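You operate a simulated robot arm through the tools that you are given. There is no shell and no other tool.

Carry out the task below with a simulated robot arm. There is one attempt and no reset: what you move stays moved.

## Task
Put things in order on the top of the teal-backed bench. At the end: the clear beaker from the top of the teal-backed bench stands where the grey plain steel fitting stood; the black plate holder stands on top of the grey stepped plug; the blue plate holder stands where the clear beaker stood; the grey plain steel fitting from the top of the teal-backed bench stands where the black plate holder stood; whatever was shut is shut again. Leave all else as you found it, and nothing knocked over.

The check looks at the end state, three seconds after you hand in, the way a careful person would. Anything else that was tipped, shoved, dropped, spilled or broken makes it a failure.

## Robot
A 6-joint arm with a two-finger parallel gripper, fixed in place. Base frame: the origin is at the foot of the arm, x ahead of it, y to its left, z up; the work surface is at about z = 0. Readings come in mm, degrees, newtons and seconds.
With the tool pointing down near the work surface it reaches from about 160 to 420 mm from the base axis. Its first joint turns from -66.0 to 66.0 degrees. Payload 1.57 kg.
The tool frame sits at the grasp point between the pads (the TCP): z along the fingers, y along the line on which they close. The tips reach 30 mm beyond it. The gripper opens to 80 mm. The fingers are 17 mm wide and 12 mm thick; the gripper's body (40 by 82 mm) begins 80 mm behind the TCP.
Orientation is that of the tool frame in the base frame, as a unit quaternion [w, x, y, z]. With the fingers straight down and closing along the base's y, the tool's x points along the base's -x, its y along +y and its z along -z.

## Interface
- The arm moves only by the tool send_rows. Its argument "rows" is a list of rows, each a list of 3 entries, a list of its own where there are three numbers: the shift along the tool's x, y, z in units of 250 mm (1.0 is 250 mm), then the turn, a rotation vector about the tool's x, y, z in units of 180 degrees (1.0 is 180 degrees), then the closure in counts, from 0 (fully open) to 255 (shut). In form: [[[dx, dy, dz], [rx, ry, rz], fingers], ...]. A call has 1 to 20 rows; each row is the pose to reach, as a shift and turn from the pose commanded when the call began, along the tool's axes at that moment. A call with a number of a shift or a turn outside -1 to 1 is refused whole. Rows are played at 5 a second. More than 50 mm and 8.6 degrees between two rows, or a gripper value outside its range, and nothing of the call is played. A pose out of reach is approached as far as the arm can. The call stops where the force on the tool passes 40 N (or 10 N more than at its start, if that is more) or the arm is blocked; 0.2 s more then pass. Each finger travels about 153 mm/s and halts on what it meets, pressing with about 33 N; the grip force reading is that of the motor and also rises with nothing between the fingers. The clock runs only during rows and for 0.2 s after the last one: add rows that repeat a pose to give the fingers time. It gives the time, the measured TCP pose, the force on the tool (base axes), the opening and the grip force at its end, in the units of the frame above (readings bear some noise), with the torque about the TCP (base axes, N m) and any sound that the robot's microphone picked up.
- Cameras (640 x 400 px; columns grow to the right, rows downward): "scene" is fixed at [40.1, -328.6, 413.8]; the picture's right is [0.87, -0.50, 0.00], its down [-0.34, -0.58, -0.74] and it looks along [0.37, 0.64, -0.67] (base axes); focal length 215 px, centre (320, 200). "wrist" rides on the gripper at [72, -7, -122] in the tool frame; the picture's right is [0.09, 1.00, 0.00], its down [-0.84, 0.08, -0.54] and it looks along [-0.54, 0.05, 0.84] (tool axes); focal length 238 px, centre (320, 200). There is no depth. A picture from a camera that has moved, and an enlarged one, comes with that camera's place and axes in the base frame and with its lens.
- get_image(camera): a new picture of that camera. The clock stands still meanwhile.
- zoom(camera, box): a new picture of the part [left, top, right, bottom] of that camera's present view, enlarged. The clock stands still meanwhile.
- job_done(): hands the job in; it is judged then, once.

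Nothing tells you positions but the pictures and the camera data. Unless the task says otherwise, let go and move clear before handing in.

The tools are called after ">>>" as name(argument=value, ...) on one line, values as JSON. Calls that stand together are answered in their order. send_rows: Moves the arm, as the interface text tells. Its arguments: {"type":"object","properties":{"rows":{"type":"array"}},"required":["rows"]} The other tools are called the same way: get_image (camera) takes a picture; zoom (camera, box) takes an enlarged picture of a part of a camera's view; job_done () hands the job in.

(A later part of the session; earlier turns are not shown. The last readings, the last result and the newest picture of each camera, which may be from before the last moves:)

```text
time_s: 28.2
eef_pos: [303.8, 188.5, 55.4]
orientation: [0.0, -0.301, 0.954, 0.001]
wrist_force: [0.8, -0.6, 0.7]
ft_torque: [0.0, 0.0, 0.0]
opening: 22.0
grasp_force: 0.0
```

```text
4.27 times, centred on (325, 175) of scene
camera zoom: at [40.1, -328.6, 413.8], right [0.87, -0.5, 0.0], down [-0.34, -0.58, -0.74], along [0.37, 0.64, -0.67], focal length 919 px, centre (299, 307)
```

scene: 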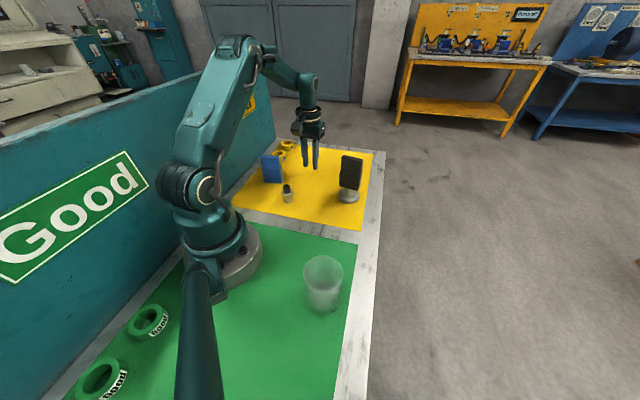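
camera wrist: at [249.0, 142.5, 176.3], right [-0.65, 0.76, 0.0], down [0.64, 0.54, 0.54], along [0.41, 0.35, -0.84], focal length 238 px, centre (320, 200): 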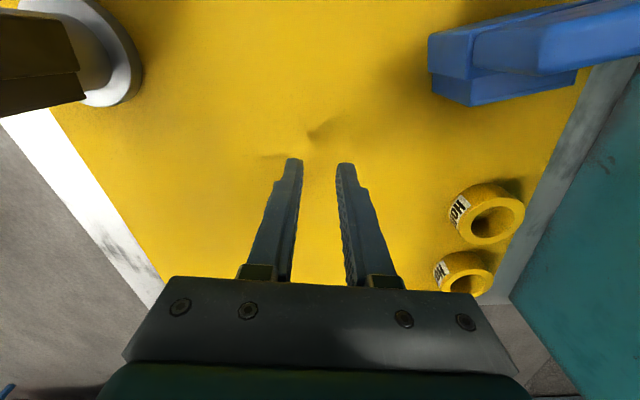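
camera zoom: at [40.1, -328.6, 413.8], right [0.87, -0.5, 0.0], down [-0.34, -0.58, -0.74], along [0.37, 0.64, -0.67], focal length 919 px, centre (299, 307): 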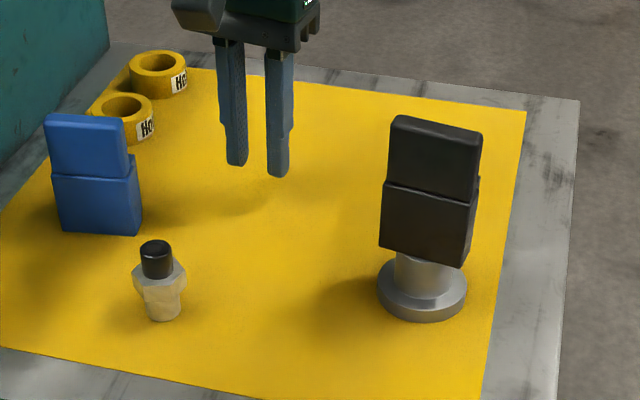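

The fitting stayed upright about 2.5 mm from its old spot, slightly twisted, so nothing fell over. I'll open and go back above it to look again.

>>> send_rows(rows=[[[0, 0, -0.16], [0, 0, 0], 150], [[0, 0, -0.32], [0, 0, 0], 100], [[0, 0, -0.4], [0, 0, 0], 0], [[0.14, -0.005, -0.4], [0, 0, 0], 0], [[0.28, -0.01, -0.4], [0, 0, 0], 0], [[0.42, -0.016, -0.4], [0, 0, 0], 0], [[0.5625, -0.021, -0.4], [0, 0, 0], 0], [[0.5625, -0.021, -0.26], [0, 0, 0], 0], [[0.5625, -0.021, -0.2], [0, 0, 0], 0], [[0.5625, -0.021, -0.2], [0, 0, 0], 0]])

>>> zoom(camera="wrist", box=[280, 100, 360, 180])

```text
time_s: 30.4
eef_pos: [191.0, 105.9, 104.3]
orientation: [0.0, -0.302, 0.953, -0.001]
wrist_force: [0.5, -0.7, -0.3]
ft_torque: [-0.01, -0.03, -0.03]
opening: 80.1
grasp_force: 0.0
```

```text
5.00 times, centred on (320, 140) of wrist
camera zoom: at [135.0, 59.4, 225.7], right [-0.65, 0.76, 0.0], down [0.64, 0.54, 0.54], along [0.41, 0.35, -0.84], focal length 1192 px, centre (320, 500)
```

zoom: 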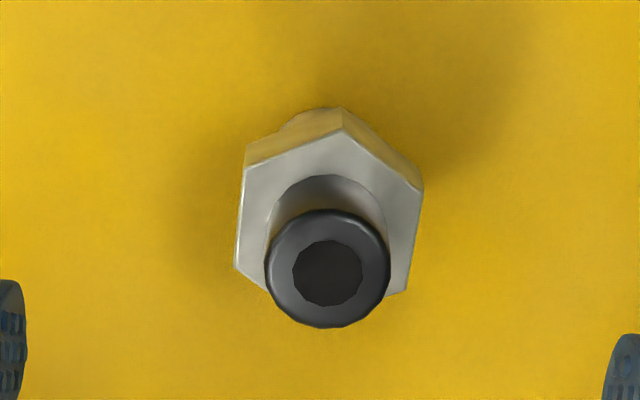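

The fitting is now at about (188.3, 105.9) with the same orientation. I'll grip it again a little lower, with full closure, and lift slowly while checking.

>>> send_rows(rows=[[[0.007, 0.0015, 0.1], [0, 0, 0], 0], [[0.007, 0.0015, 0.2], [0, 0, 0], 30], [[0.007, 0.0015, 0.28], [0, 0, 0], 60], [[0.007, 0.0015, 0.28], [0, 0, 0], 120], [[0.007, 0.0015, 0.28], [0, 0, 0], 145], [[0.007, 0.0015, 0.28], [0, 0, 0], 170], [[0.007, 0.0015, 0.28], [0, 0, 0], 255], [[0.007, 0.0015, 0.28], [0, 0, 0], 255], [[0.007, 0.0015, 0.28], [0, 0, 0], 255]])

>>> zoom(camera="scene", box=[260, 160, 320, 220])

>>> zoom(camera="wrist", box=[240, 120, 400, 220])

```text
time_s: 32.4
eef_pos: [190.7, 104.4, 34.9]
orientation: [0.0, -0.301, 0.954, 0.0]
wrist_force: [-0.1, 0.9, -0.2]
ft_torque: [-0.01, 0.01, 0.0]
opening: 29.0
grasp_force: 33.3
```

```text
6.67 times, centred on (290, 190) of scene
camera zoom: at [40.1, -328.6, 413.8], right [0.87, -0.5, 0.0], down [-0.34, -0.58, -0.74], along [0.37, 0.64, -0.67], focal length 1436 px, centre (520, 267)
```

zoom: 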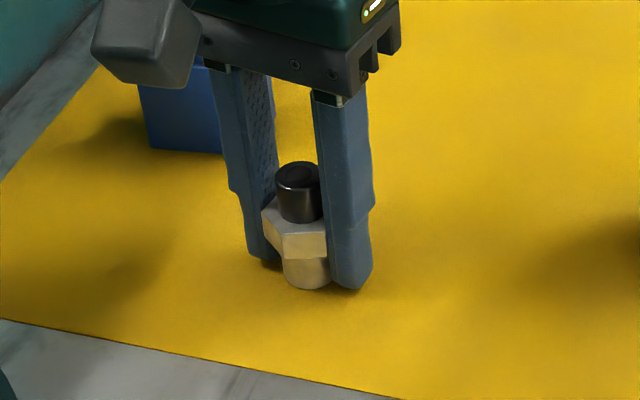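

```text
4.00 times, centred on (320, 170) of wrist
camera zoom: at [133.8, 58.6, 155.4], right [-0.65, 0.76, 0.0], down [0.64, 0.54, 0.54], along [0.41, 0.35, -0.84], focal length 953 px, centre (320, 320)
```

zoom: 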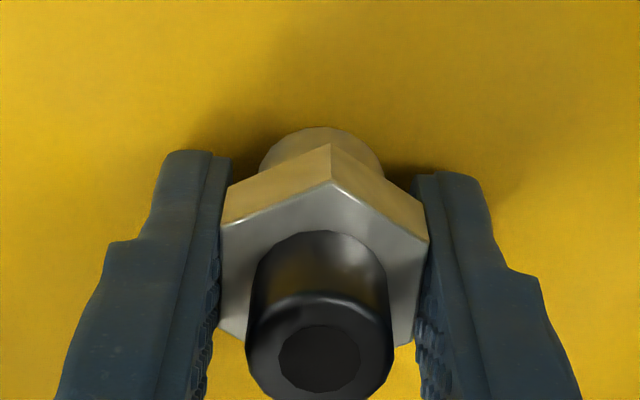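

>>> send_rows(rows=[[[0, 0, -0.004], [0, 0, 0], 255], [[0, 0, -0.008], [0, 0, 0], 255], [[0, 0, -0.012], [0, 0, 0], 255], [[0, 0, -0.016], [0, 0, 0], 255], [[0, 0, -0.024], [0, 0, 0], 255], [[0, 0, -0.032], [0, 0, 0], 255], [[0, 0, -0.032], [0, 0, 0], 255]])

>>> zoom(camera="scene", box=[260, 160, 320, 220])

>>> zoom(camera="wrist", box=[240, 120, 400, 220])

```text
time_s: 34.0
eef_pos: [190.5, 106.4, 43.0]
orientation: [0.0, -0.301, 0.954, 0.0]
wrist_force: [-0.2, -0.3, -0.4]
ft_torque: [-0.02, 0.01, -0.02]
opening: 29.2
grasp_force: 33.4
```

```text
6.67 times, centred on (290, 190) of scene
camera zoom: at [40.1, -328.6, 413.8], right [0.87, -0.5, 0.0], down [-0.34, -0.58, -0.74], along [0.37, 0.64, -0.67], focal length 1436 px, centre (520, 267)
```

zoom: 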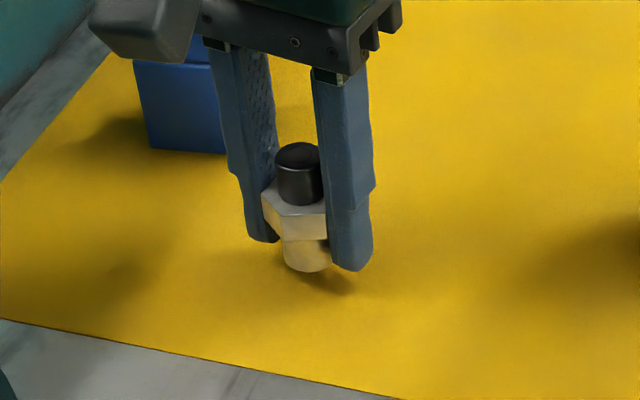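

```text
4.00 times, centred on (320, 170) of wrist
camera zoom: at [135.0, 59.2, 164.0], right [-0.65, 0.76, 0.0], down [0.64, 0.54, 0.54], along [0.41, 0.35, -0.84], focal length 953 px, centre (320, 320)
```

zoom: 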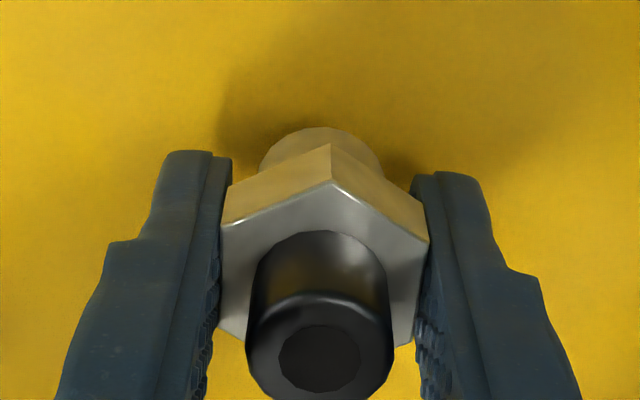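

The slow lift works and the fitting is held, about 8 mm up. I'll carry it low and gently to the black holder's old spot.

>>> send_rows(rows=[[[0, 0, -0.016], [0, 0, 0], 255], [[0, 0, -0.032], [0, 0, 0], 255], [[-0.02, 0.0006, -0.04], [0, 0, 0], 255], [[-0.06, 0.002, -0.04], [0, 0, 0], 255], [[-0.11, 0.0035, -0.04], [0, 0, 0], 255], [[-0.16, 0.005, -0.04], [0, 0, 0], 255], [[-0.21, 0.0065, -0.04], [0, 0, 0], 255], [[-0.26, 0.008, -0.04], [0, 0, 0], 255], [[-0.31, 0.0095, -0.04], [0, 0, 0], 255], [[-0.36, 0.011, -0.04], [0, 0, 0], 255], [[-0.41, 0.0125, -0.04], [0, 0, 0], 255], [[-0.46, 0.014, -0.04], [0, 0, 0], 255], [[-0.51, 0.0155, -0.04], [0, 0, 0], 255], [[-0.55, 0.0165, -0.04], [0, 0, 0], 255], [[-0.568, 0.017, -0.04], [0, 0, 0], 255], [[-0.568, 0.017, -0.04], [0, 0, 0], 255]])

>>> get_image(camera="scene")

>>> zoom(camera="wrist", box=[240, 120, 400, 220])

```text
time_s: 37.4
eef_pos: [303.3, 191.6, 53.5]
orientation: [0.0, -0.302, 0.953, 0.001]
wrist_force: [-0.7, 0.2, -2.0]
ft_torque: [-0.01, 0.0, 0.04]
opening: 29.4
grasp_force: 33.1
```

```text
taken
```

scene: 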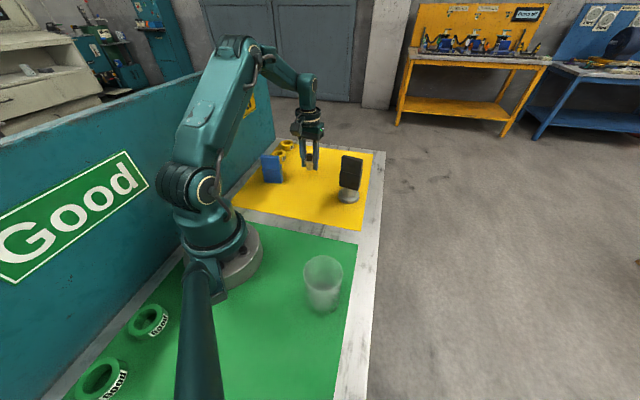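

```text
4.00 times, centred on (320, 170) of wrist
camera zoom: at [248.1, 144.3, 174.0], right [-0.65, 0.76, 0.0], down [0.64, 0.54, 0.54], along [0.41, 0.35, -0.84], focal length 953 px, centre (320, 320)
```

zoom: 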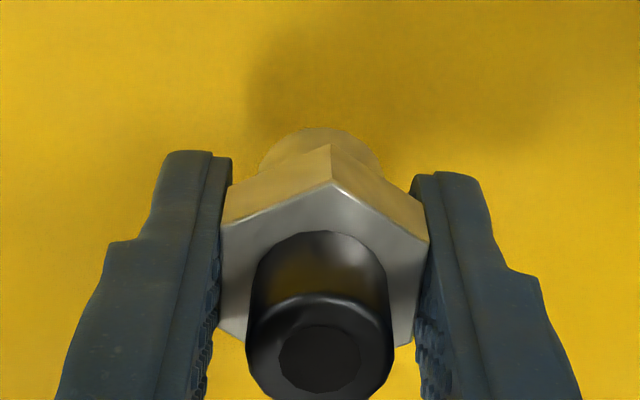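

The fitting is held over (303, 191.5). I'll lower it gently to the mat.

>>> send_rows(rows=[[[0, 0, 0.02], [0, 0, 0], 255], [[0, 0, 0.04], [0, 0, 0], 255], [[0, 0, 0.056], [0, 0, 0], 255], [[0, 0, 0.064], [0, 0, 0], 255], [[0, 0, 0.064], [0, 0, 0], 255]])

>>> zoom(camera="scene", box=[280, 125, 340, 185])

```text
time_s: 38.6
eef_pos: [304.8, 191.0, 37.1]
orientation: [0.001, -0.301, 0.953, 0.0]
wrist_force: [-0.4, 0.3, -0.6]
ft_torque: [-0.02, 0.03, -0.01]
opening: 29.1
grasp_force: 33.2
```

```text
6.67 times, centred on (310, 155) of scene
camera zoom: at [40.1, -328.6, 413.8], right [0.87, -0.5, 0.0], down [-0.34, -0.58, -0.74], along [0.37, 0.64, -0.67], focal length 1436 px, centre (387, 500)
```

zoom: 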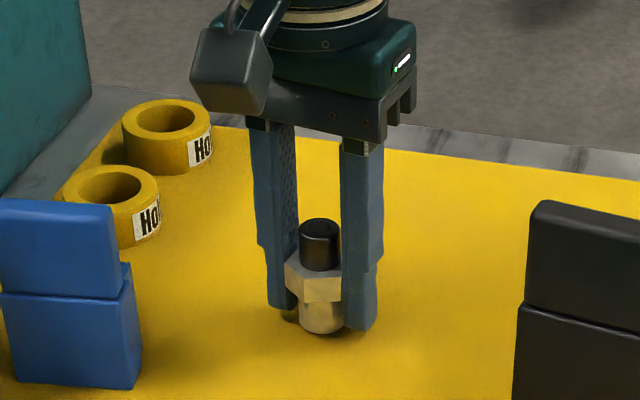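

>>> send_rows(rows=[[[0, 0, 0.003], [0, 0, 0], 255], [[0, 0, 0.006], [0, 0, 0], 255], [[0, 0, 0.006], [0, 0, 0], 255]])

```text
time_s: 39.4
eef_pos: [305.0, 190.1, 35.7]
orientation: [0.0, -0.302, 0.953, 0.0]
wrist_force: [0.5, 0.4, -0.8]
ft_torque: [-0.02, -0.02, 0.01]
opening: 29.4
grasp_force: 33.1
```

>>> send_rows(rows=[[[0, 0, 0.002], [0, 0, 0], 255], [[0, 0, 0.004], [0, 0, 0], 255], [[0, 0, 0.004], [0, 0, 0], 255]])

>>> zoom(camera="scene", box=[280, 125, 340, 185])

```text
time_s: 40.2
eef_pos: [305.2, 191.0, 33.8]
orientation: [-0.001, -0.301, 0.954, 0.0]
wrist_force: [0.5, 0.4, -0.8]
ft_torque: [-0.02, -0.01, 0.0]
opening: 29.0
grasp_force: 33.3
```

```text
6.67 times, centred on (310, 155) of scene
camera zoom: at [40.1, -328.6, 413.8], right [0.87, -0.5, 0.0], down [-0.34, -0.58, -0.74], along [0.37, 0.64, -0.67], focal length 1436 px, centre (387, 500)
```

zoom: 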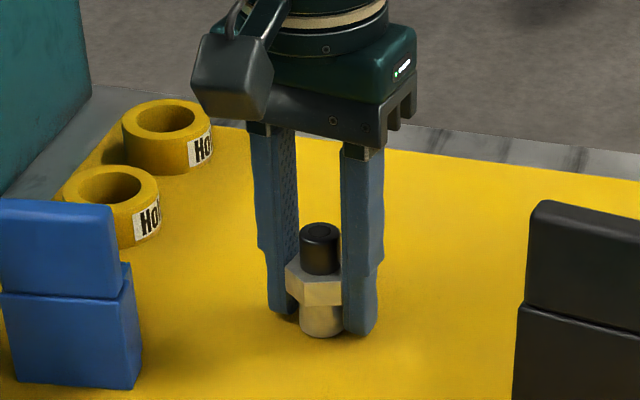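

>>> send_rows(rows=[[[0, 0, 0.002], [0, 0, 0], 255], [[0, 0, 0.004], [0, 0, 0], 255], [[0, 0, 0.004], [0, 0, 0], 255]])

```text
time_s: 41.0
eef_pos: [304.7, 191.2, 34.8]
orientation: [0.001, -0.302, 0.953, 0.0]
wrist_force: [-4.1, -0.8, 14.0]
ft_torque: [0.0, 0.1, 0.0]
opening: 29.1
grasp_force: 32.6
```

The fitting is on the mat. I'll ease off slightly, release slowly and go straight up.

>>> send_rows(rows=[[[0, 0, -0.002], [0, 0, 0], 255], [[0, 0, -0.002], [0, 0, 0], 165], [[0, 0, -0.002], [0, 0, 0], 155], [[0, 0, -0.002], [0, 0, 0], 140], [[0, 0, -0.002], [0, 0, 0], 100], [[0, 0, -0.002], [0, 0, 0], 60], [[0, 0, -0.1], [0, 0, 0], 60], [[0, 0, -0.26], [0, 0, 0], 60], [[0, 0, -0.42], [0, 0, 0], 60], [[0, 0, -0.6], [0, 0, 0], 60], [[0, 0, -0.6], [0, 0, 0], 60]])

>>> get_image(camera="wrist")

>>> zoom(camera="scene", box=[250, 120, 400, 220])

```text
time_s: 43.4
eef_pos: [304.6, 190.5, 184.2]
orientation: [0.0, -0.301, 0.954, 0.0]
wrist_force: [0.2, -0.1, -0.9]
ft_torque: [-0.01, 0.0, 0.02]
opening: 61.2
grasp_force: 0.0
```

```text
taken
camera wrist: at [248.8, 143.4, 304.5], right [-0.65, 0.76, 0.0], down [0.64, 0.54, 0.54], along [0.41, 0.35, -0.84], focal length 238 px, centre (320, 200)
```

wrist: 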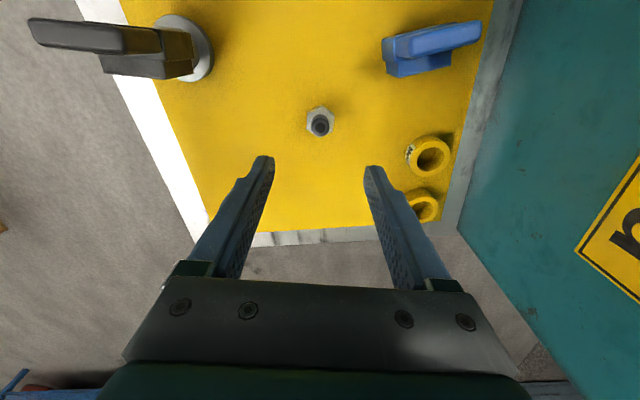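

```text
4.00 times, centred on (325, 170) of scene
camera zoom: at [40.1, -328.6, 413.8], right [0.87, -0.5, 0.0], down [-0.34, -0.58, -0.74], along [0.37, 0.64, -0.67], focal length 862 px, centre (300, 320)
```

zoom: 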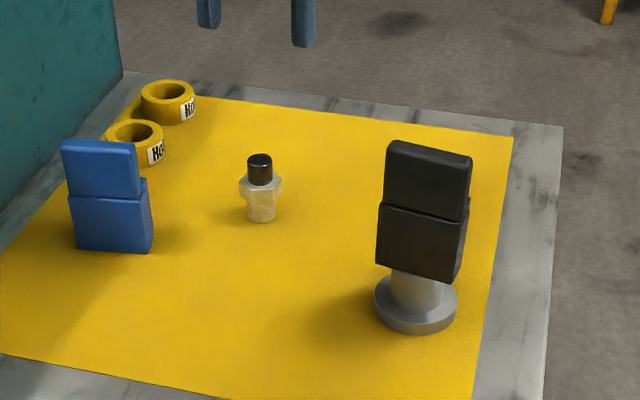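

The fitting stands neatly on the black holder's old spot. Next is the beaker. I'll swing over to it at a safe height in two moves and look.

>>> send_rows(rows=[[[0, 0, -0.128], [0, 0, 0], 30], [[0.116, -0.068, -0.128], [0, 0, 0.039], 0], [[0.232, -0.135, -0.128], [0, 0, 0.078], 0], [[0.348, -0.203, -0.128], [0, 0, 0.117], 0], [[0.464, -0.271, -0.128], [0, 0, 0.156], 0], [[0.58, -0.338, -0.128], [0, 0, 0.195], 0], [[0.696, -0.406, -0.128], [0, 0, 0.2333], 0]])

>>> send_rows(rows=[[[0.041, -0.128, 0], [0, 0, 0.04], 0], [[0.082, -0.255, 0], [0, 0, 0.08], 0], [[0.123, -0.383, 0], [0, 0, 0.12], 0], [[0.165, -0.511, 0], [0, 0, 0.16], 0], [[0.206, -0.638, 0], [0, 0, 0.2], 0], [[0.247, -0.766, 0], [0, 0, 0.2389], 0], [[0.247, -0.766, 0], [0, 0, 0.2389], 0]])

>>> get_image(camera="wrist")

>>> get_image(camera="scene")

```text
time_s: 45.0
eef_pos: [219.6, 8.6, 215.4]
orientation: [0.0, 0.061, 0.998, 0.001]
wrist_force: [0.3, -0.2, 0.1]
ft_torque: [0.0, 0.01, 0.01]
opening: 80.2
grasp_force: 0.1
```

```text
time_s: 46.6
eef_pos: [138.1, -175.1, 217.5]
orientation: [-0.001, 0.424, 0.906, 0.0]
wrist_force: [0.0, 0.4, 0.4]
ft_torque: [0.01, 0.0, 0.02]
opening: 79.9
grasp_force: 0.1
```

```text
taken
camera wrist: at [85.5, -124.7, 339.3], right [0.7, 0.71, 0.0], down [0.6, -0.59, 0.54], along [0.39, -0.38, -0.84], focal length 238 px, centre (320, 200)
```

wrist: 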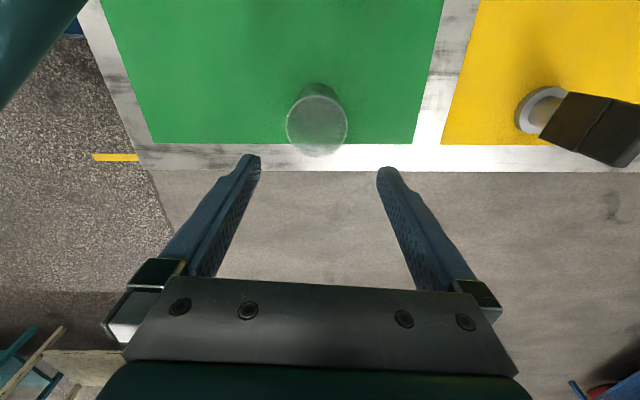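

```text
taken
```

scene: 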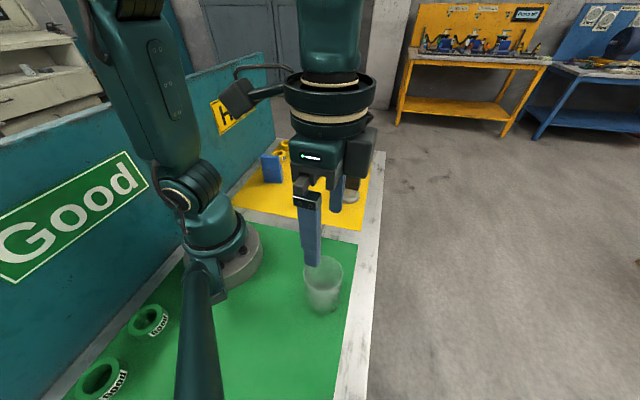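

>>> zoom(camera="wrist", box=[270, 70, 370, 170])

>>> zoom(camera="scene", box=[280, 230, 370, 330])

```text
4.00 times, centred on (320, 120) of wrist
camera zoom: at [85.5, -124.7, 339.3], right [0.7, 0.71, 0.0], down [0.6, -0.59, 0.54], along [0.39, -0.38, -0.84], focal length 953 px, centre (320, 520)
```

zoom: 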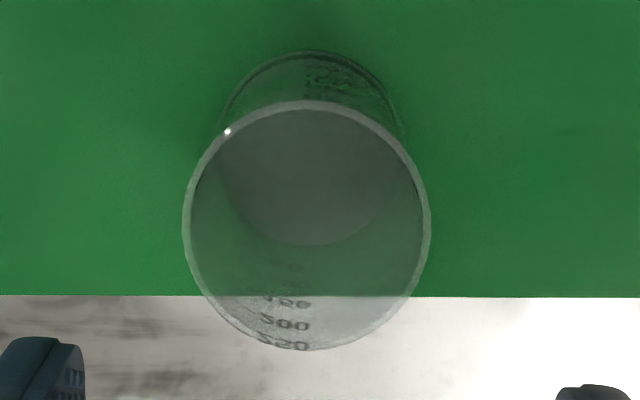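

```text
4.00 times, centred on (325, 280) of scene
camera zoom: at [40.1, -328.6, 413.8], right [0.87, -0.5, 0.0], down [-0.34, -0.58, -0.74], along [0.37, 0.64, -0.67], focal length 862 px, centre (300, -120)
```

zoom: 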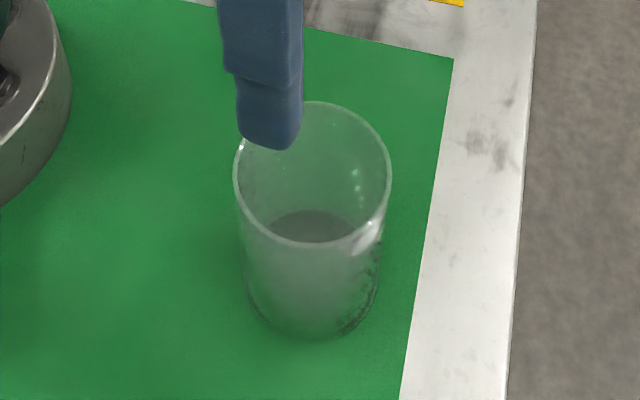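

The beaker is about 63 across and 94 tall, at about (132, -176). It may hold some liquid, so I'll keep it level and slow. I'll centre over it and drop partway to check clearance.

>>> send_rows(rows=[[[0.01, -0.017, 0], [0, 0, 0], 0], [[0.01, -0.017, 0.1], [0, 0, 0], 0], [[0.01, -0.017, 0.2], [0, 0, 0], 0], [[0.01, -0.017, 0.28], [0, 0, 0], 0], [[0.01, -0.017, 0.28], [0, 0, 0], 0]])

>>> get_image(camera="wrist")

>>> zoom(camera="wrist", box=[240, 90, 400, 210])

>>> zoom(camera="scene", box=[270, 200, 380, 320])

```text
time_s: 47.8
eef_pos: [132.6, -175.5, 145.4]
orientation: [0.0, 0.422, 0.907, 0.001]
wrist_force: [0.6, -0.2, -0.3]
ft_torque: [0.02, -0.02, 0.01]
opening: 80.2
grasp_force: 0.1
```

```text
taken
camera wrist: at [79.9, -125.1, 266.5], right [0.7, 0.71, 0.0], down [0.6, -0.59, 0.54], along [0.39, -0.38, -0.84], focal length 238 px, centre (320, 200)
```

wrist: 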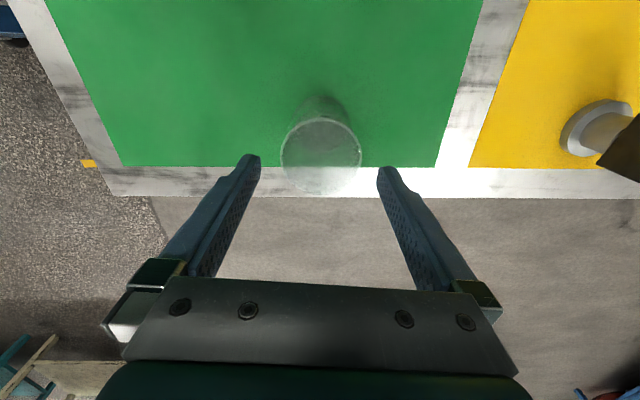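

```text
3.33 times, centred on (320, 150) of wrist
camera zoom: at [79.9, -125.1, 266.5], right [0.7, 0.71, 0.0], down [0.6, -0.59, 0.54], along [0.39, -0.38, -0.84], focal length 794 px, centre (320, 367)
```

zoom: 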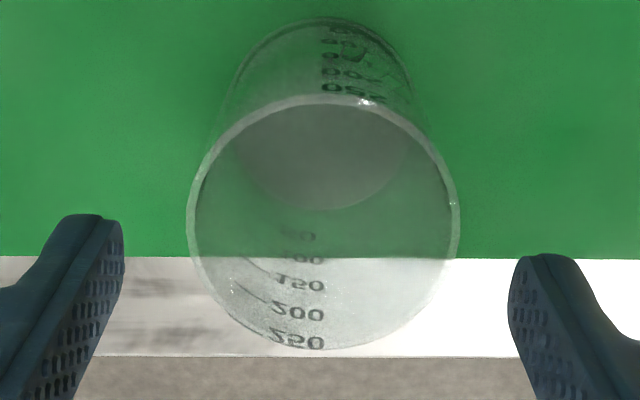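

```text
3.33 times, centred on (325, 260) of scene
camera zoom: at [40.1, -328.6, 413.8], right [0.87, -0.5, 0.0], down [-0.34, -0.58, -0.74], along [0.37, 0.64, -0.67], focal length 718 px, centre (303, 0)
```

zoom: 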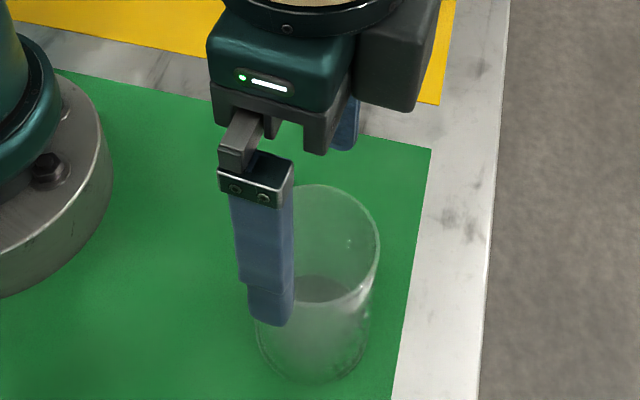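

The beaker is well centred between the fingers, with about 8 mm clear on each side. I'll go down and grip it at mid-height.

>>> send_rows(rows=[[[0, 0, 0.1], [0, 0, 0], 0], [[0, 0, 0.2], [0, 0, 0], 0], [[0, 0, 0.3], [0, 0, 0], 0], [[0, 0, 0.396], [0, 0, 0], 0], [[0, 0, 0.396], [0, 0, 0], 20], [[0, 0, 0.396], [0, 0, 0], 40], [[0, 0, 0.396], [0, 0, 0], 50], [[0, 0, 0.396], [0, 0, 0], 60], [[0, 0, 0.396], [0, 0, 0], 90], [[0, 0, 0.396], [0, 0, 0], 130], [[0, 0, 0.396], [0, 0, 0], 130]])

>>> get_image(camera="wrist")

>>> zoom(camera="scene", box=[270, 220, 380, 340])

```text
time_s: 50.2
eef_pos: [130.3, -174.8, 47.6]
orientation: [0.001, 0.422, 0.907, 0.001]
wrist_force: [-0.5, 0.0, -0.4]
ft_torque: [0.04, 0.0, 0.0]
opening: 60.3
grasp_force: 32.9
```

```text
taken
camera wrist: at [78.7, -124.9, 168.5], right [0.7, 0.71, 0.0], down [0.6, -0.59, 0.54], along [0.39, -0.38, -0.84], focal length 238 px, centre (320, 200)
```

wrist: 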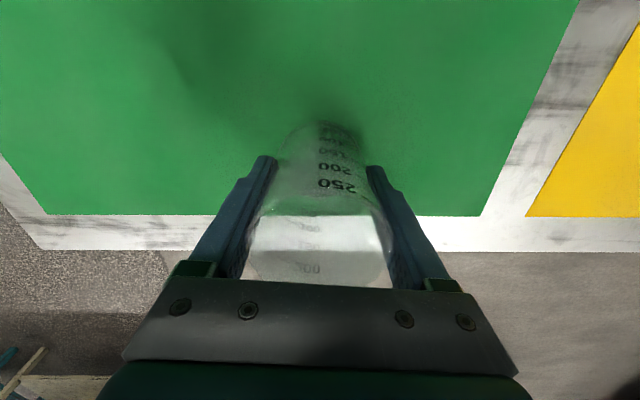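

```text
3.33 times, centred on (325, 280) of scene
camera zoom: at [40.1, -328.6, 413.8], right [0.87, -0.5, 0.0], down [-0.34, -0.58, -0.74], along [0.37, 0.64, -0.67], focal length 718 px, centre (303, -67)
```

zoom: 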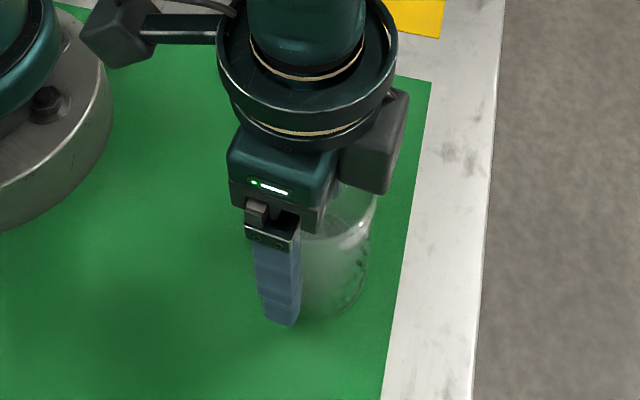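

The beaker is gripped at 60 mm and undisturbed. I'll lift slowly and check that it holds.

>>> send_rows(rows=[[[0, 0, -0.004], [0, 0, 0], 140], [[0, 0, -0.01], [0, 0, 0], 140], [[0, 0, -0.02], [0, 0, 0], 140], [[0, 0, -0.04], [0, 0, 0], 140], [[0, 0, -0.06], [0, 0, 0], 140], [[0, 0, -0.08], [0, 0, 0], 140], [[0, 0, -0.1], [0, 0, 0], 140], [[0, 0, -0.1], [0, 0, 0], 140]])

>>> zoom(camera="scene", box=[270, 210, 380, 330])

>>> get_image(camera="wrist")

```text
time_s: 52.0
eef_pos: [131.2, -175.9, 71.0]
orientation: [0.0, 0.422, 0.906, 0.0]
wrist_force: [-0.7, -0.6, -0.2]
ft_torque: [0.02, 0.0, 0.0]
opening: 60.1
grasp_force: 33.5
```

```text
3.33 times, centred on (325, 270) of scene
camera zoom: at [40.1, -328.6, 413.8], right [0.87, -0.5, 0.0], down [-0.34, -0.58, -0.74], along [0.37, 0.64, -0.67], focal length 718 px, centre (303, -33)
```

zoom: 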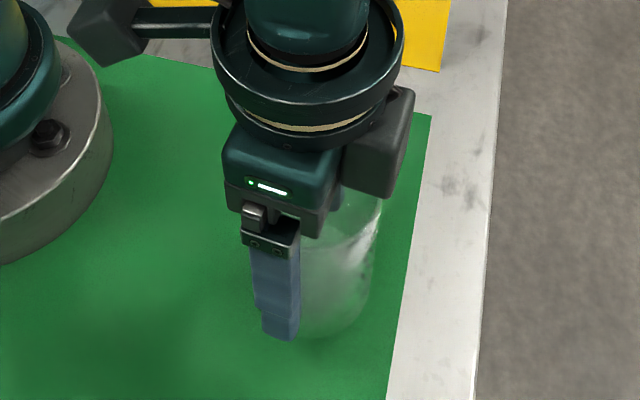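

```text
taken
camera wrist: at [78.7, -124.8, 191.9], right [0.7, 0.71, 0.0], down [0.6, -0.59, 0.54], along [0.39, -0.38, -0.84], focal length 238 px, centre (320, 200)
```

wrist: 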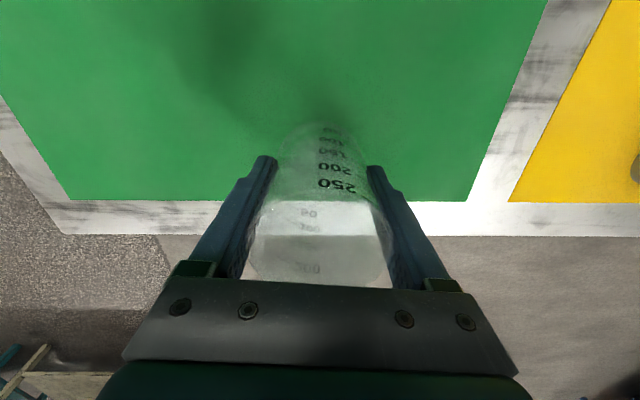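

The beaker is held and level, 25 mm up. I'll swing it along an arc around the base toward the fitting's old spot.

>>> send_rows(rows=[[[-0.0007, 0.0315, 0], [0, 0, -0.0114], 140], [[-0.00125, 0.063, 0], [0, 0, -0.0229], 140], [[0.002, 0.126, 0], [0, 0, -0.0458], 140], [[0.0098, 0.1885, 0], [0, 0, -0.0687], 140], [[0.0221, 0.2503, 0], [0, 0, -0.0916], 140], [[0.0388, 0.3111, 0], [0, 0, -0.1144], 140], [[0.0598, 0.3706, 0], [0, 0, -0.1373], 140], [[0.085, 0.4284, 0], [0, 0, -0.1602], 140], [[0.1143, 0.4842, 0], [0, 0, -0.1831], 140], [[0.1475, 0.5377, 0], [0, 0, -0.206], 140], [[0.1845, 0.5888, 0], [0, 0, -0.2289], 140]])

>>> send_rows(rows=[[[-0.0007, 0.0315, 0], [0, 0, -0.0114], 140], [[-0.00125, 0.063, 0], [0, 0, -0.0229], 140], [[0.002, 0.126, 0], [0, 0, -0.0458], 140], [[0.0098, 0.1885, 0], [0, 0, -0.0687], 140], [[0.0221, 0.2503, 0], [0, 0, -0.0916], 140], [[0.0388, 0.3111, 0], [0, 0, -0.1144], 140], [[0.0598, 0.3706, 0], [0, 0, -0.1373], 140], [[0.085, 0.4284, 0], [0, 0, -0.1602], 140], [[0.1143, 0.4842, 0], [0, 0, -0.1831], 140], [[0.1475, 0.5377, 0], [0, 0, -0.206], 140], [[0.1845, 0.5888, 0], [0, 0, -0.2289], 140], [[0.1845, 0.5888, 0], [0, 0, -0.2289], 140]])

>>> get_image(camera="wrist")

>>> get_image(camera="scene")

```text
time_s: 54.4
eef_pos: [214.7, -43.0, 70.4]
orientation: [-0.001, 0.076, 0.997, -0.001]
wrist_force: [0.6, 0.9, -0.3]
ft_torque: [0.01, -0.02, 0.0]
opening: 60.5
grasp_force: 32.9
```

```text
time_s: 57.0
eef_pos: [189.7, 106.8, 71.7]
orientation: [0.0, -0.279, 0.96, -0.001]
wrist_force: [-0.1, 0.7, 0.2]
ft_torque: [0.01, -0.02, 0.0]
opening: 60.5
grasp_force: 33.1
```

```text
taken
camera wrist: at [132.1, 62.5, 192.3], right [-0.61, 0.79, 0.0], down [0.66, 0.52, 0.54], along [0.43, 0.33, -0.84], focal length 238 px, centre (320, 200)
```

wrist: 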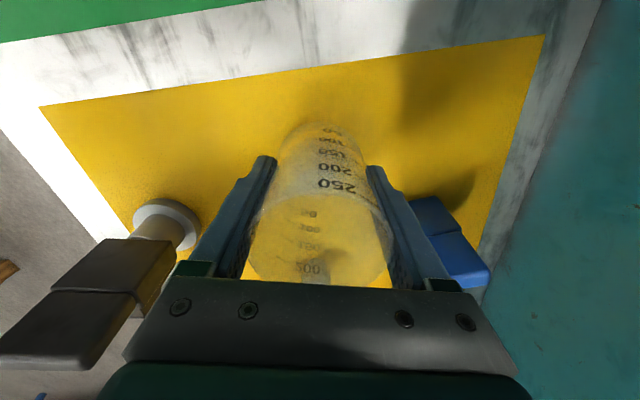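

```text
taken
```

scene: 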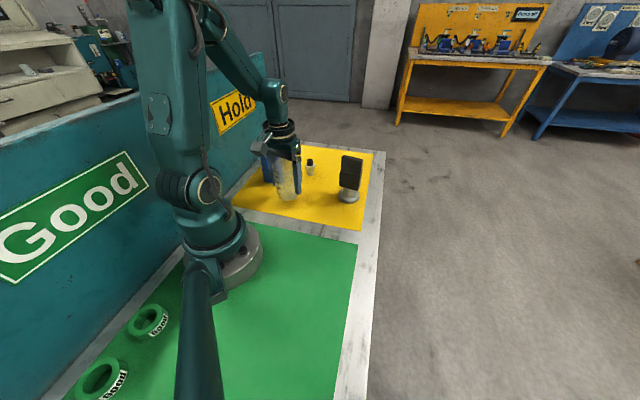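

The beaker is over the fitting's old spot, about 2 mm off. I'll correct that and lower it.

>>> send_rows(rows=[[[-0.0066, -0.006, 0], [0, 0, 0], 140], [[-0.0066, -0.006, 0.03], [0, 0, 0], 140], [[-0.0066, -0.006, 0.06], [0, 0, 0], 140], [[-0.0066, -0.006, 0.08], [0, 0, 0], 140], [[-0.0066, -0.006, 0.092], [0, 0, 0], 140], [[-0.0066, -0.006, 0.092], [0, 0, 0], 140]])

>>> send_rows(rows=[[[0, 0, 0.002], [0, 0, 0], 140], [[0, 0, 0.004], [0, 0, 0], 140], [[0, 0, 0.006], [0, 0, 0], 140], [[0, 0, 0.006], [0, 0, 0], 140]])

>>> get_image(camera="wrist")

```text
time_s: 58.4
eef_pos: [193.7, 106.5, 47.0]
orientation: [0.0, -0.28, 0.96, 0.0]
wrist_force: [-0.1, -0.1, -1.3]
ft_torque: [0.02, 0.02, 0.0]
opening: 60.5
grasp_force: 32.6
```

```text
time_s: 59.4
eef_pos: [193.6, 107.1, 47.4]
orientation: [0.0, -0.28, 0.96, 0.0]
wrist_force: [-1.3, -6.9, 31.2]
ft_torque: [-0.29, 0.12, -0.03]
opening: 60.4
grasp_force: 32.5
```

```text
taken
camera wrist: at [134.9, 62.1, 168.0], right [-0.61, 0.79, 0.0], down [0.66, 0.51, 0.54], along [0.43, 0.33, -0.84], focal length 238 px, centre (320, 200)
```

wrist: 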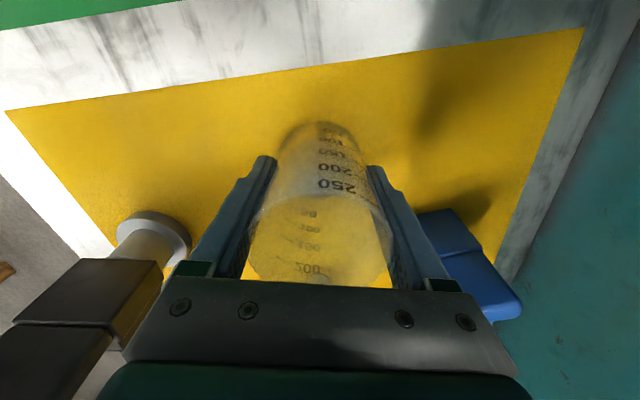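

It's down, with 31 N of contact. I'll ease that off, open slowly and rise straight up.

>>> send_rows(rows=[[[0, 0, -0.004], [0, 0, 0], 140], [[0, 0, -0.005], [0, 0, 0], 100], [[0, 0, -0.005], [0, 0, 0], 62], [[0, 0, -0.005], [0, 0, 0], 55], [[0, 0, -0.005], [0, 0, 0], 45], [[0, 0, -0.005], [0, 0, 0], 30], [[0, 0, -0.005], [0, 0, 0], 10], [[0, 0, -0.005], [0, 0, 0], 5], [[0, 0, -0.005], [0, 0, 0], 5]])

>>> get_image(camera="wrist")

>>> zoom(camera="scene", box=[240, 120, 340, 220])

```text
time_s: 61.4
eef_pos: [193.7, 106.4, 47.7]
orientation: [0.0, -0.279, 0.96, 0.0]
wrist_force: [-0.6, 0.7, 0.7]
ft_torque: [-0.04, 0.03, 0.0]
opening: 78.3
grasp_force: 0.1
```

```text
taken
camera wrist: at [135.2, 62.2, 169.0], right [-0.61, 0.79, 0.0], down [0.66, 0.51, 0.54], along [0.43, 0.33, -0.84], focal length 238 px, centre (320, 200)
```

wrist: 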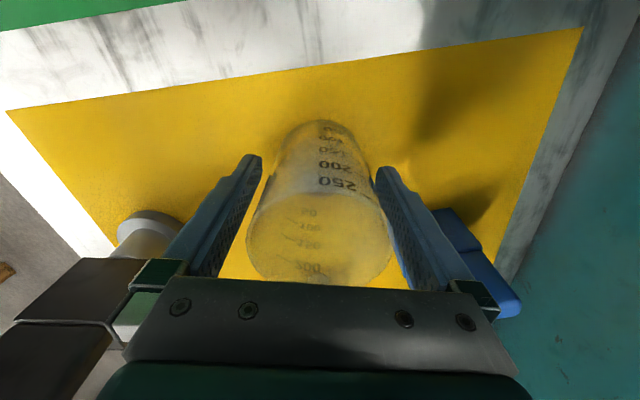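

```text
4.00 times, centred on (290, 170) of scene
camera zoom: at [40.1, -328.6, 413.8], right [0.87, -0.5, 0.0], down [-0.34, -0.58, -0.74], along [0.37, 0.64, -0.67], focal length 862 px, centre (440, 320)
```

zoom: 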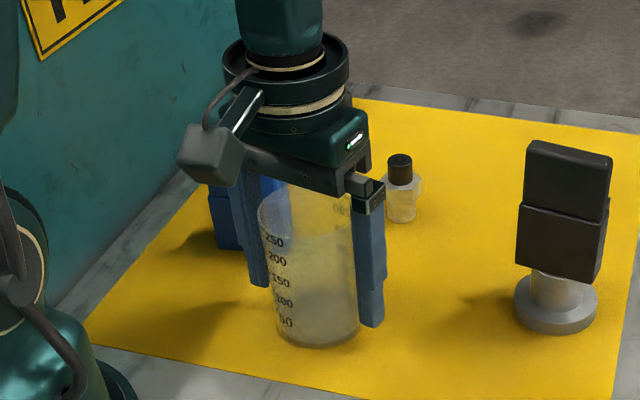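

The beaker stands free and upright. I'll lift clear and move over the blue holder to measure it.

>>> send_rows(rows=[[[0, 0, -0.06], [0, 0, 0], 3], [[0, 0, -0.16], [0, 0, 0], 0], [[0, 0, -0.3], [0, 0, 0], 0], [[0, 0, -0.45], [0, 0, 0], 0], [[0, 0, -0.6], [0, 0, 0], 0], [[-0.044, 0.084, -0.6], [0, 0, -0.034], 0], [[-0.088, 0.169, -0.6], [0, 0, -0.068], 0], [[-0.132, 0.253, -0.6], [0, 0, -0.102], 0], [[-0.176, 0.338, -0.6], [0, 0, -0.137], 0], [[-0.176, 0.338, -0.6], [0, 0, -0.137], 0]])

>>> get_image(camera="wrist")

>>> zoom(camera="wrist", box=[250, 50, 390, 150])

>>> zoom(camera="scene", box=[240, 120, 380, 220])

```text
time_s: 63.6
eef_pos: [184.0, 202.4, 198.5]
orientation: [0.0, -0.479, 0.878, 0.0]
wrist_force: [0.6, -0.3, 0.5]
ft_torque: [0.01, 0.03, -0.01]
opening: 80.0
grasp_force: 0.1
```

```text
taken
camera wrist: at [150.0, 137.9, 319.0], right [-0.89, 0.46, 0.0], down [0.39, 0.75, 0.54], along [0.25, 0.48, -0.84], focal length 238 px, centre (320, 200)
```

wrist: 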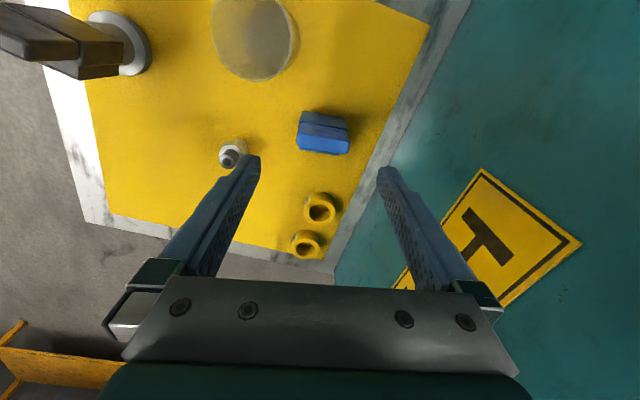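

```text
4.00 times, centred on (320, 100) of wrist
camera zoom: at [150.0, 137.9, 319.0], right [-0.89, 0.46, 0.0], down [0.39, 0.75, 0.54], along [0.25, 0.48, -0.84], focal length 953 px, centre (320, 600)
```

zoom: 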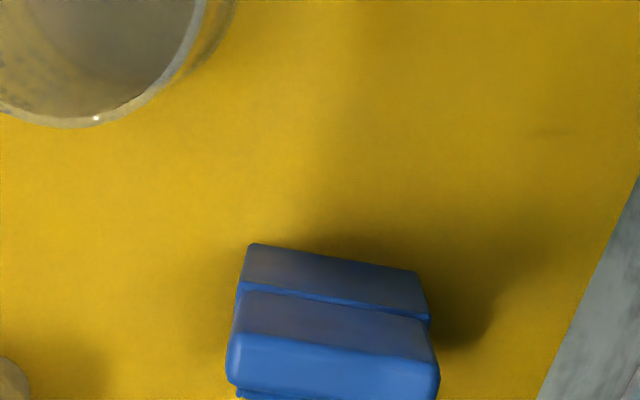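

```text
4.00 times, centred on (310, 170) of scene
camera zoom: at [40.1, -328.6, 413.8], right [0.87, -0.5, 0.0], down [-0.34, -0.58, -0.74], along [0.37, 0.64, -0.67], focal length 862 px, centre (360, 320)
```

zoom: 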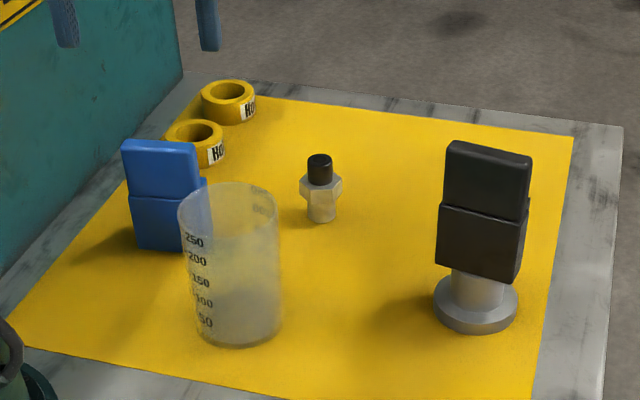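

The blue holder's footprint centre is about (190, 220), and its width runs at 144°. I'll grip it across its 55 mm width, so I'll align, come down partway and check.

>>> send_rows(rows=[[[-0.025, 0.008, 0.05], [0, 0, 0.009], 0], [[-0.0496, 0.0162, 0.15], [0, 0, 0.0178], 0], [[-0.0496, 0.0162, 0.24], [0, 0, 0.0178], 0], [[-0.0496, 0.0162, 0.24], [0, 0, 0.0178], 0]])

>>> get_image(camera="wrist")

>>> zoom(camera="wrist", box=[240, 80, 400, 200])

```text
time_s: 64.6
eef_pos: [188.8, 215.5, 136.8]
orientation: [0.0, -0.454, 0.891, 0.0]
wrist_force: [-0.7, -0.9, 0.8]
ft_torque: [0.03, 0.03, 0.02]
opening: 79.7
grasp_force: 0.1
```

```text
taken
camera wrist: at [150.4, 152.4, 258.1], right [-0.86, 0.51, 0.0], down [0.43, 0.72, 0.54], along [0.28, 0.47, -0.84], focal length 238 px, centre (320, 200)
```

wrist: 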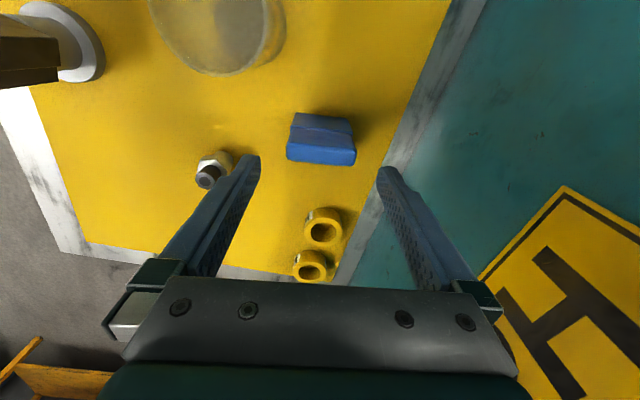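

```text
3.33 times, centred on (320, 140) of wrist
camera zoom: at [150.4, 152.4, 258.1], right [-0.86, 0.51, 0.0], down [0.43, 0.72, 0.54], along [0.28, 0.47, -0.84], focal length 794 px, centre (320, 400)
```

zoom: 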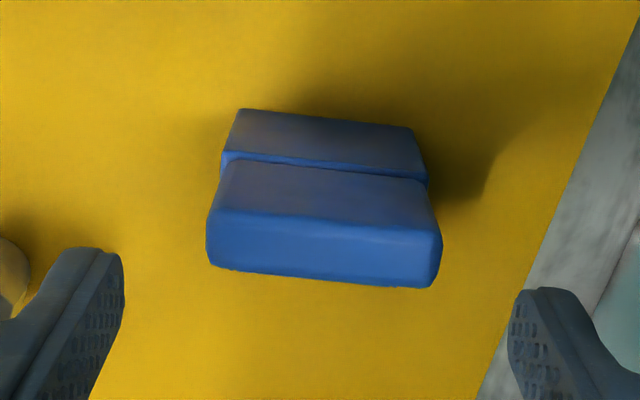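

The holder is centred between the fingers. I'll go down and grip its lower block.

>>> send_rows(rows=[[[0, 0, 0.1], [0, 0, 0], 0], [[0, 0, 0.2], [0, 0, 0], 0], [[0, 0, 0.3], [0, 0, 0], 0], [[0, 0, 0.364], [0, 0, 0], 0], [[0, 0, 0.364], [0, 0, 0], 40], [[0, 0, 0.364], [0, 0, 0], 60], [[0, 0, 0.364], [0, 0, 0], 80], [[0, 0, 0.364], [0, 0, 0], 100], [[0, 0, 0.364], [0, 0, 0], 180], [[0, 0, 0.364], [0, 0, 0], 180]])

>>> zoom(camera="wrist", box=[220, 80, 420, 230])

>>> zoom(camera="scene", box=[240, 120, 340, 220])

```text
time_s: 66.8
eef_pos: [189.7, 213.4, 48.0]
orientation: [-0.001, -0.453, 0.891, 0.0]
wrist_force: [0.9, 0.0, 0.5]
ft_torque: [-0.03, 0.01, -0.03]
opening: 55.2
grasp_force: 32.5
```

```text
2.67 times, centred on (320, 155) of wrist
camera zoom: at [151.4, 152.0, 168.2], right [-0.86, 0.51, 0.0], down [0.43, 0.72, 0.54], along [0.28, 0.47, -0.84], focal length 636 px, centre (320, 320)
```

zoom: 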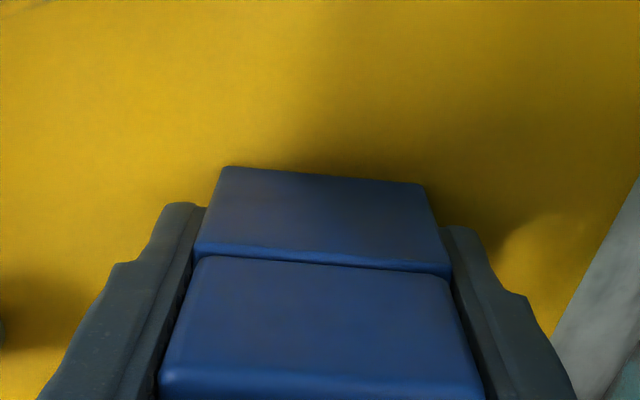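

```text
4.00 times, centred on (290, 170) of scene
camera zoom: at [40.1, -328.6, 413.8], right [0.87, -0.5, 0.0], down [-0.34, -0.58, -0.74], along [0.37, 0.64, -0.67], focal length 862 px, centre (440, 320)
```

zoom: 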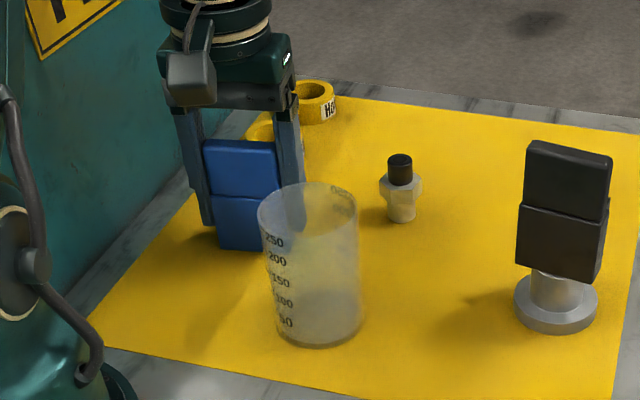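

The blue holder is gripped at 55 mm, level and square. I'll lift it slowly at first, high enough to clear the beaker.

>>> send_rows(rows=[[[0, 0, -0.004], [0, 0, 0], 190], [[0, 0, -0.012], [0, 0, 0], 190], [[0, 0, -0.03], [0, 0, 0], 190], [[0, 0, -0.06], [0, 0, 0], 190], [[0, 0, -0.1], [0, 0, 0], 190], [[0, 0, -0.15], [0, 0, 0], 190], [[0, 0, -0.2], [0, 0, 0], 190], [[0, 0, -0.26], [0, 0, 0], 190], [[0, 0, -0.32], [0, 0, 0], 190], [[0, 0, -0.38], [0, 0, 0], 190], [[0, 0, -0.44], [0, 0, 0], 190], [[0, 0, -0.48], [0, 0, 0], 190], [[0, 0, -0.5], [0, 0, 0], 190], [[0, 0, -0.5], [0, 0, 0], 190]])

>>> get_image(camera="scene")

>>> get_image(camera="wrist")

```text
time_s: 69.8
eef_pos: [187.5, 215.0, 172.6]
orientation: [0.0, -0.454, 0.891, 0.0]
wrist_force: [-0.4, 0.1, -1.3]
ft_torque: [0.02, 0.02, -0.02]
opening: 55.0
grasp_force: 32.7
```

```text
taken
```

scene: 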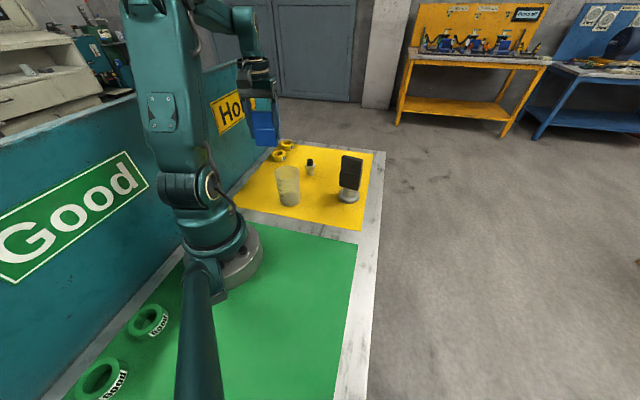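

```text
taken
camera wrist: at [150.1, 152.5, 293.1], right [-0.86, 0.51, 0.0], down [0.43, 0.72, 0.54], along [0.28, 0.47, -0.84], focal length 238 px, centre (320, 200)
```

wrist: 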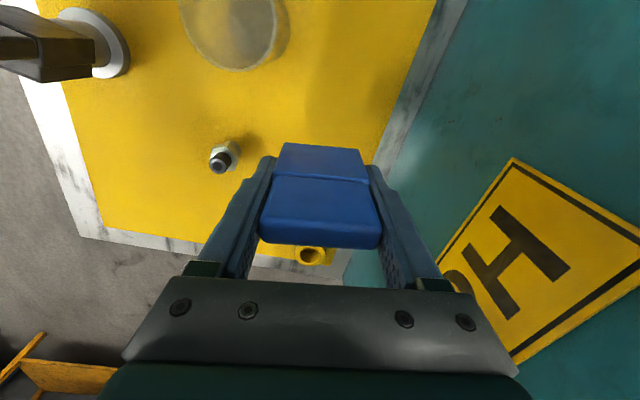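

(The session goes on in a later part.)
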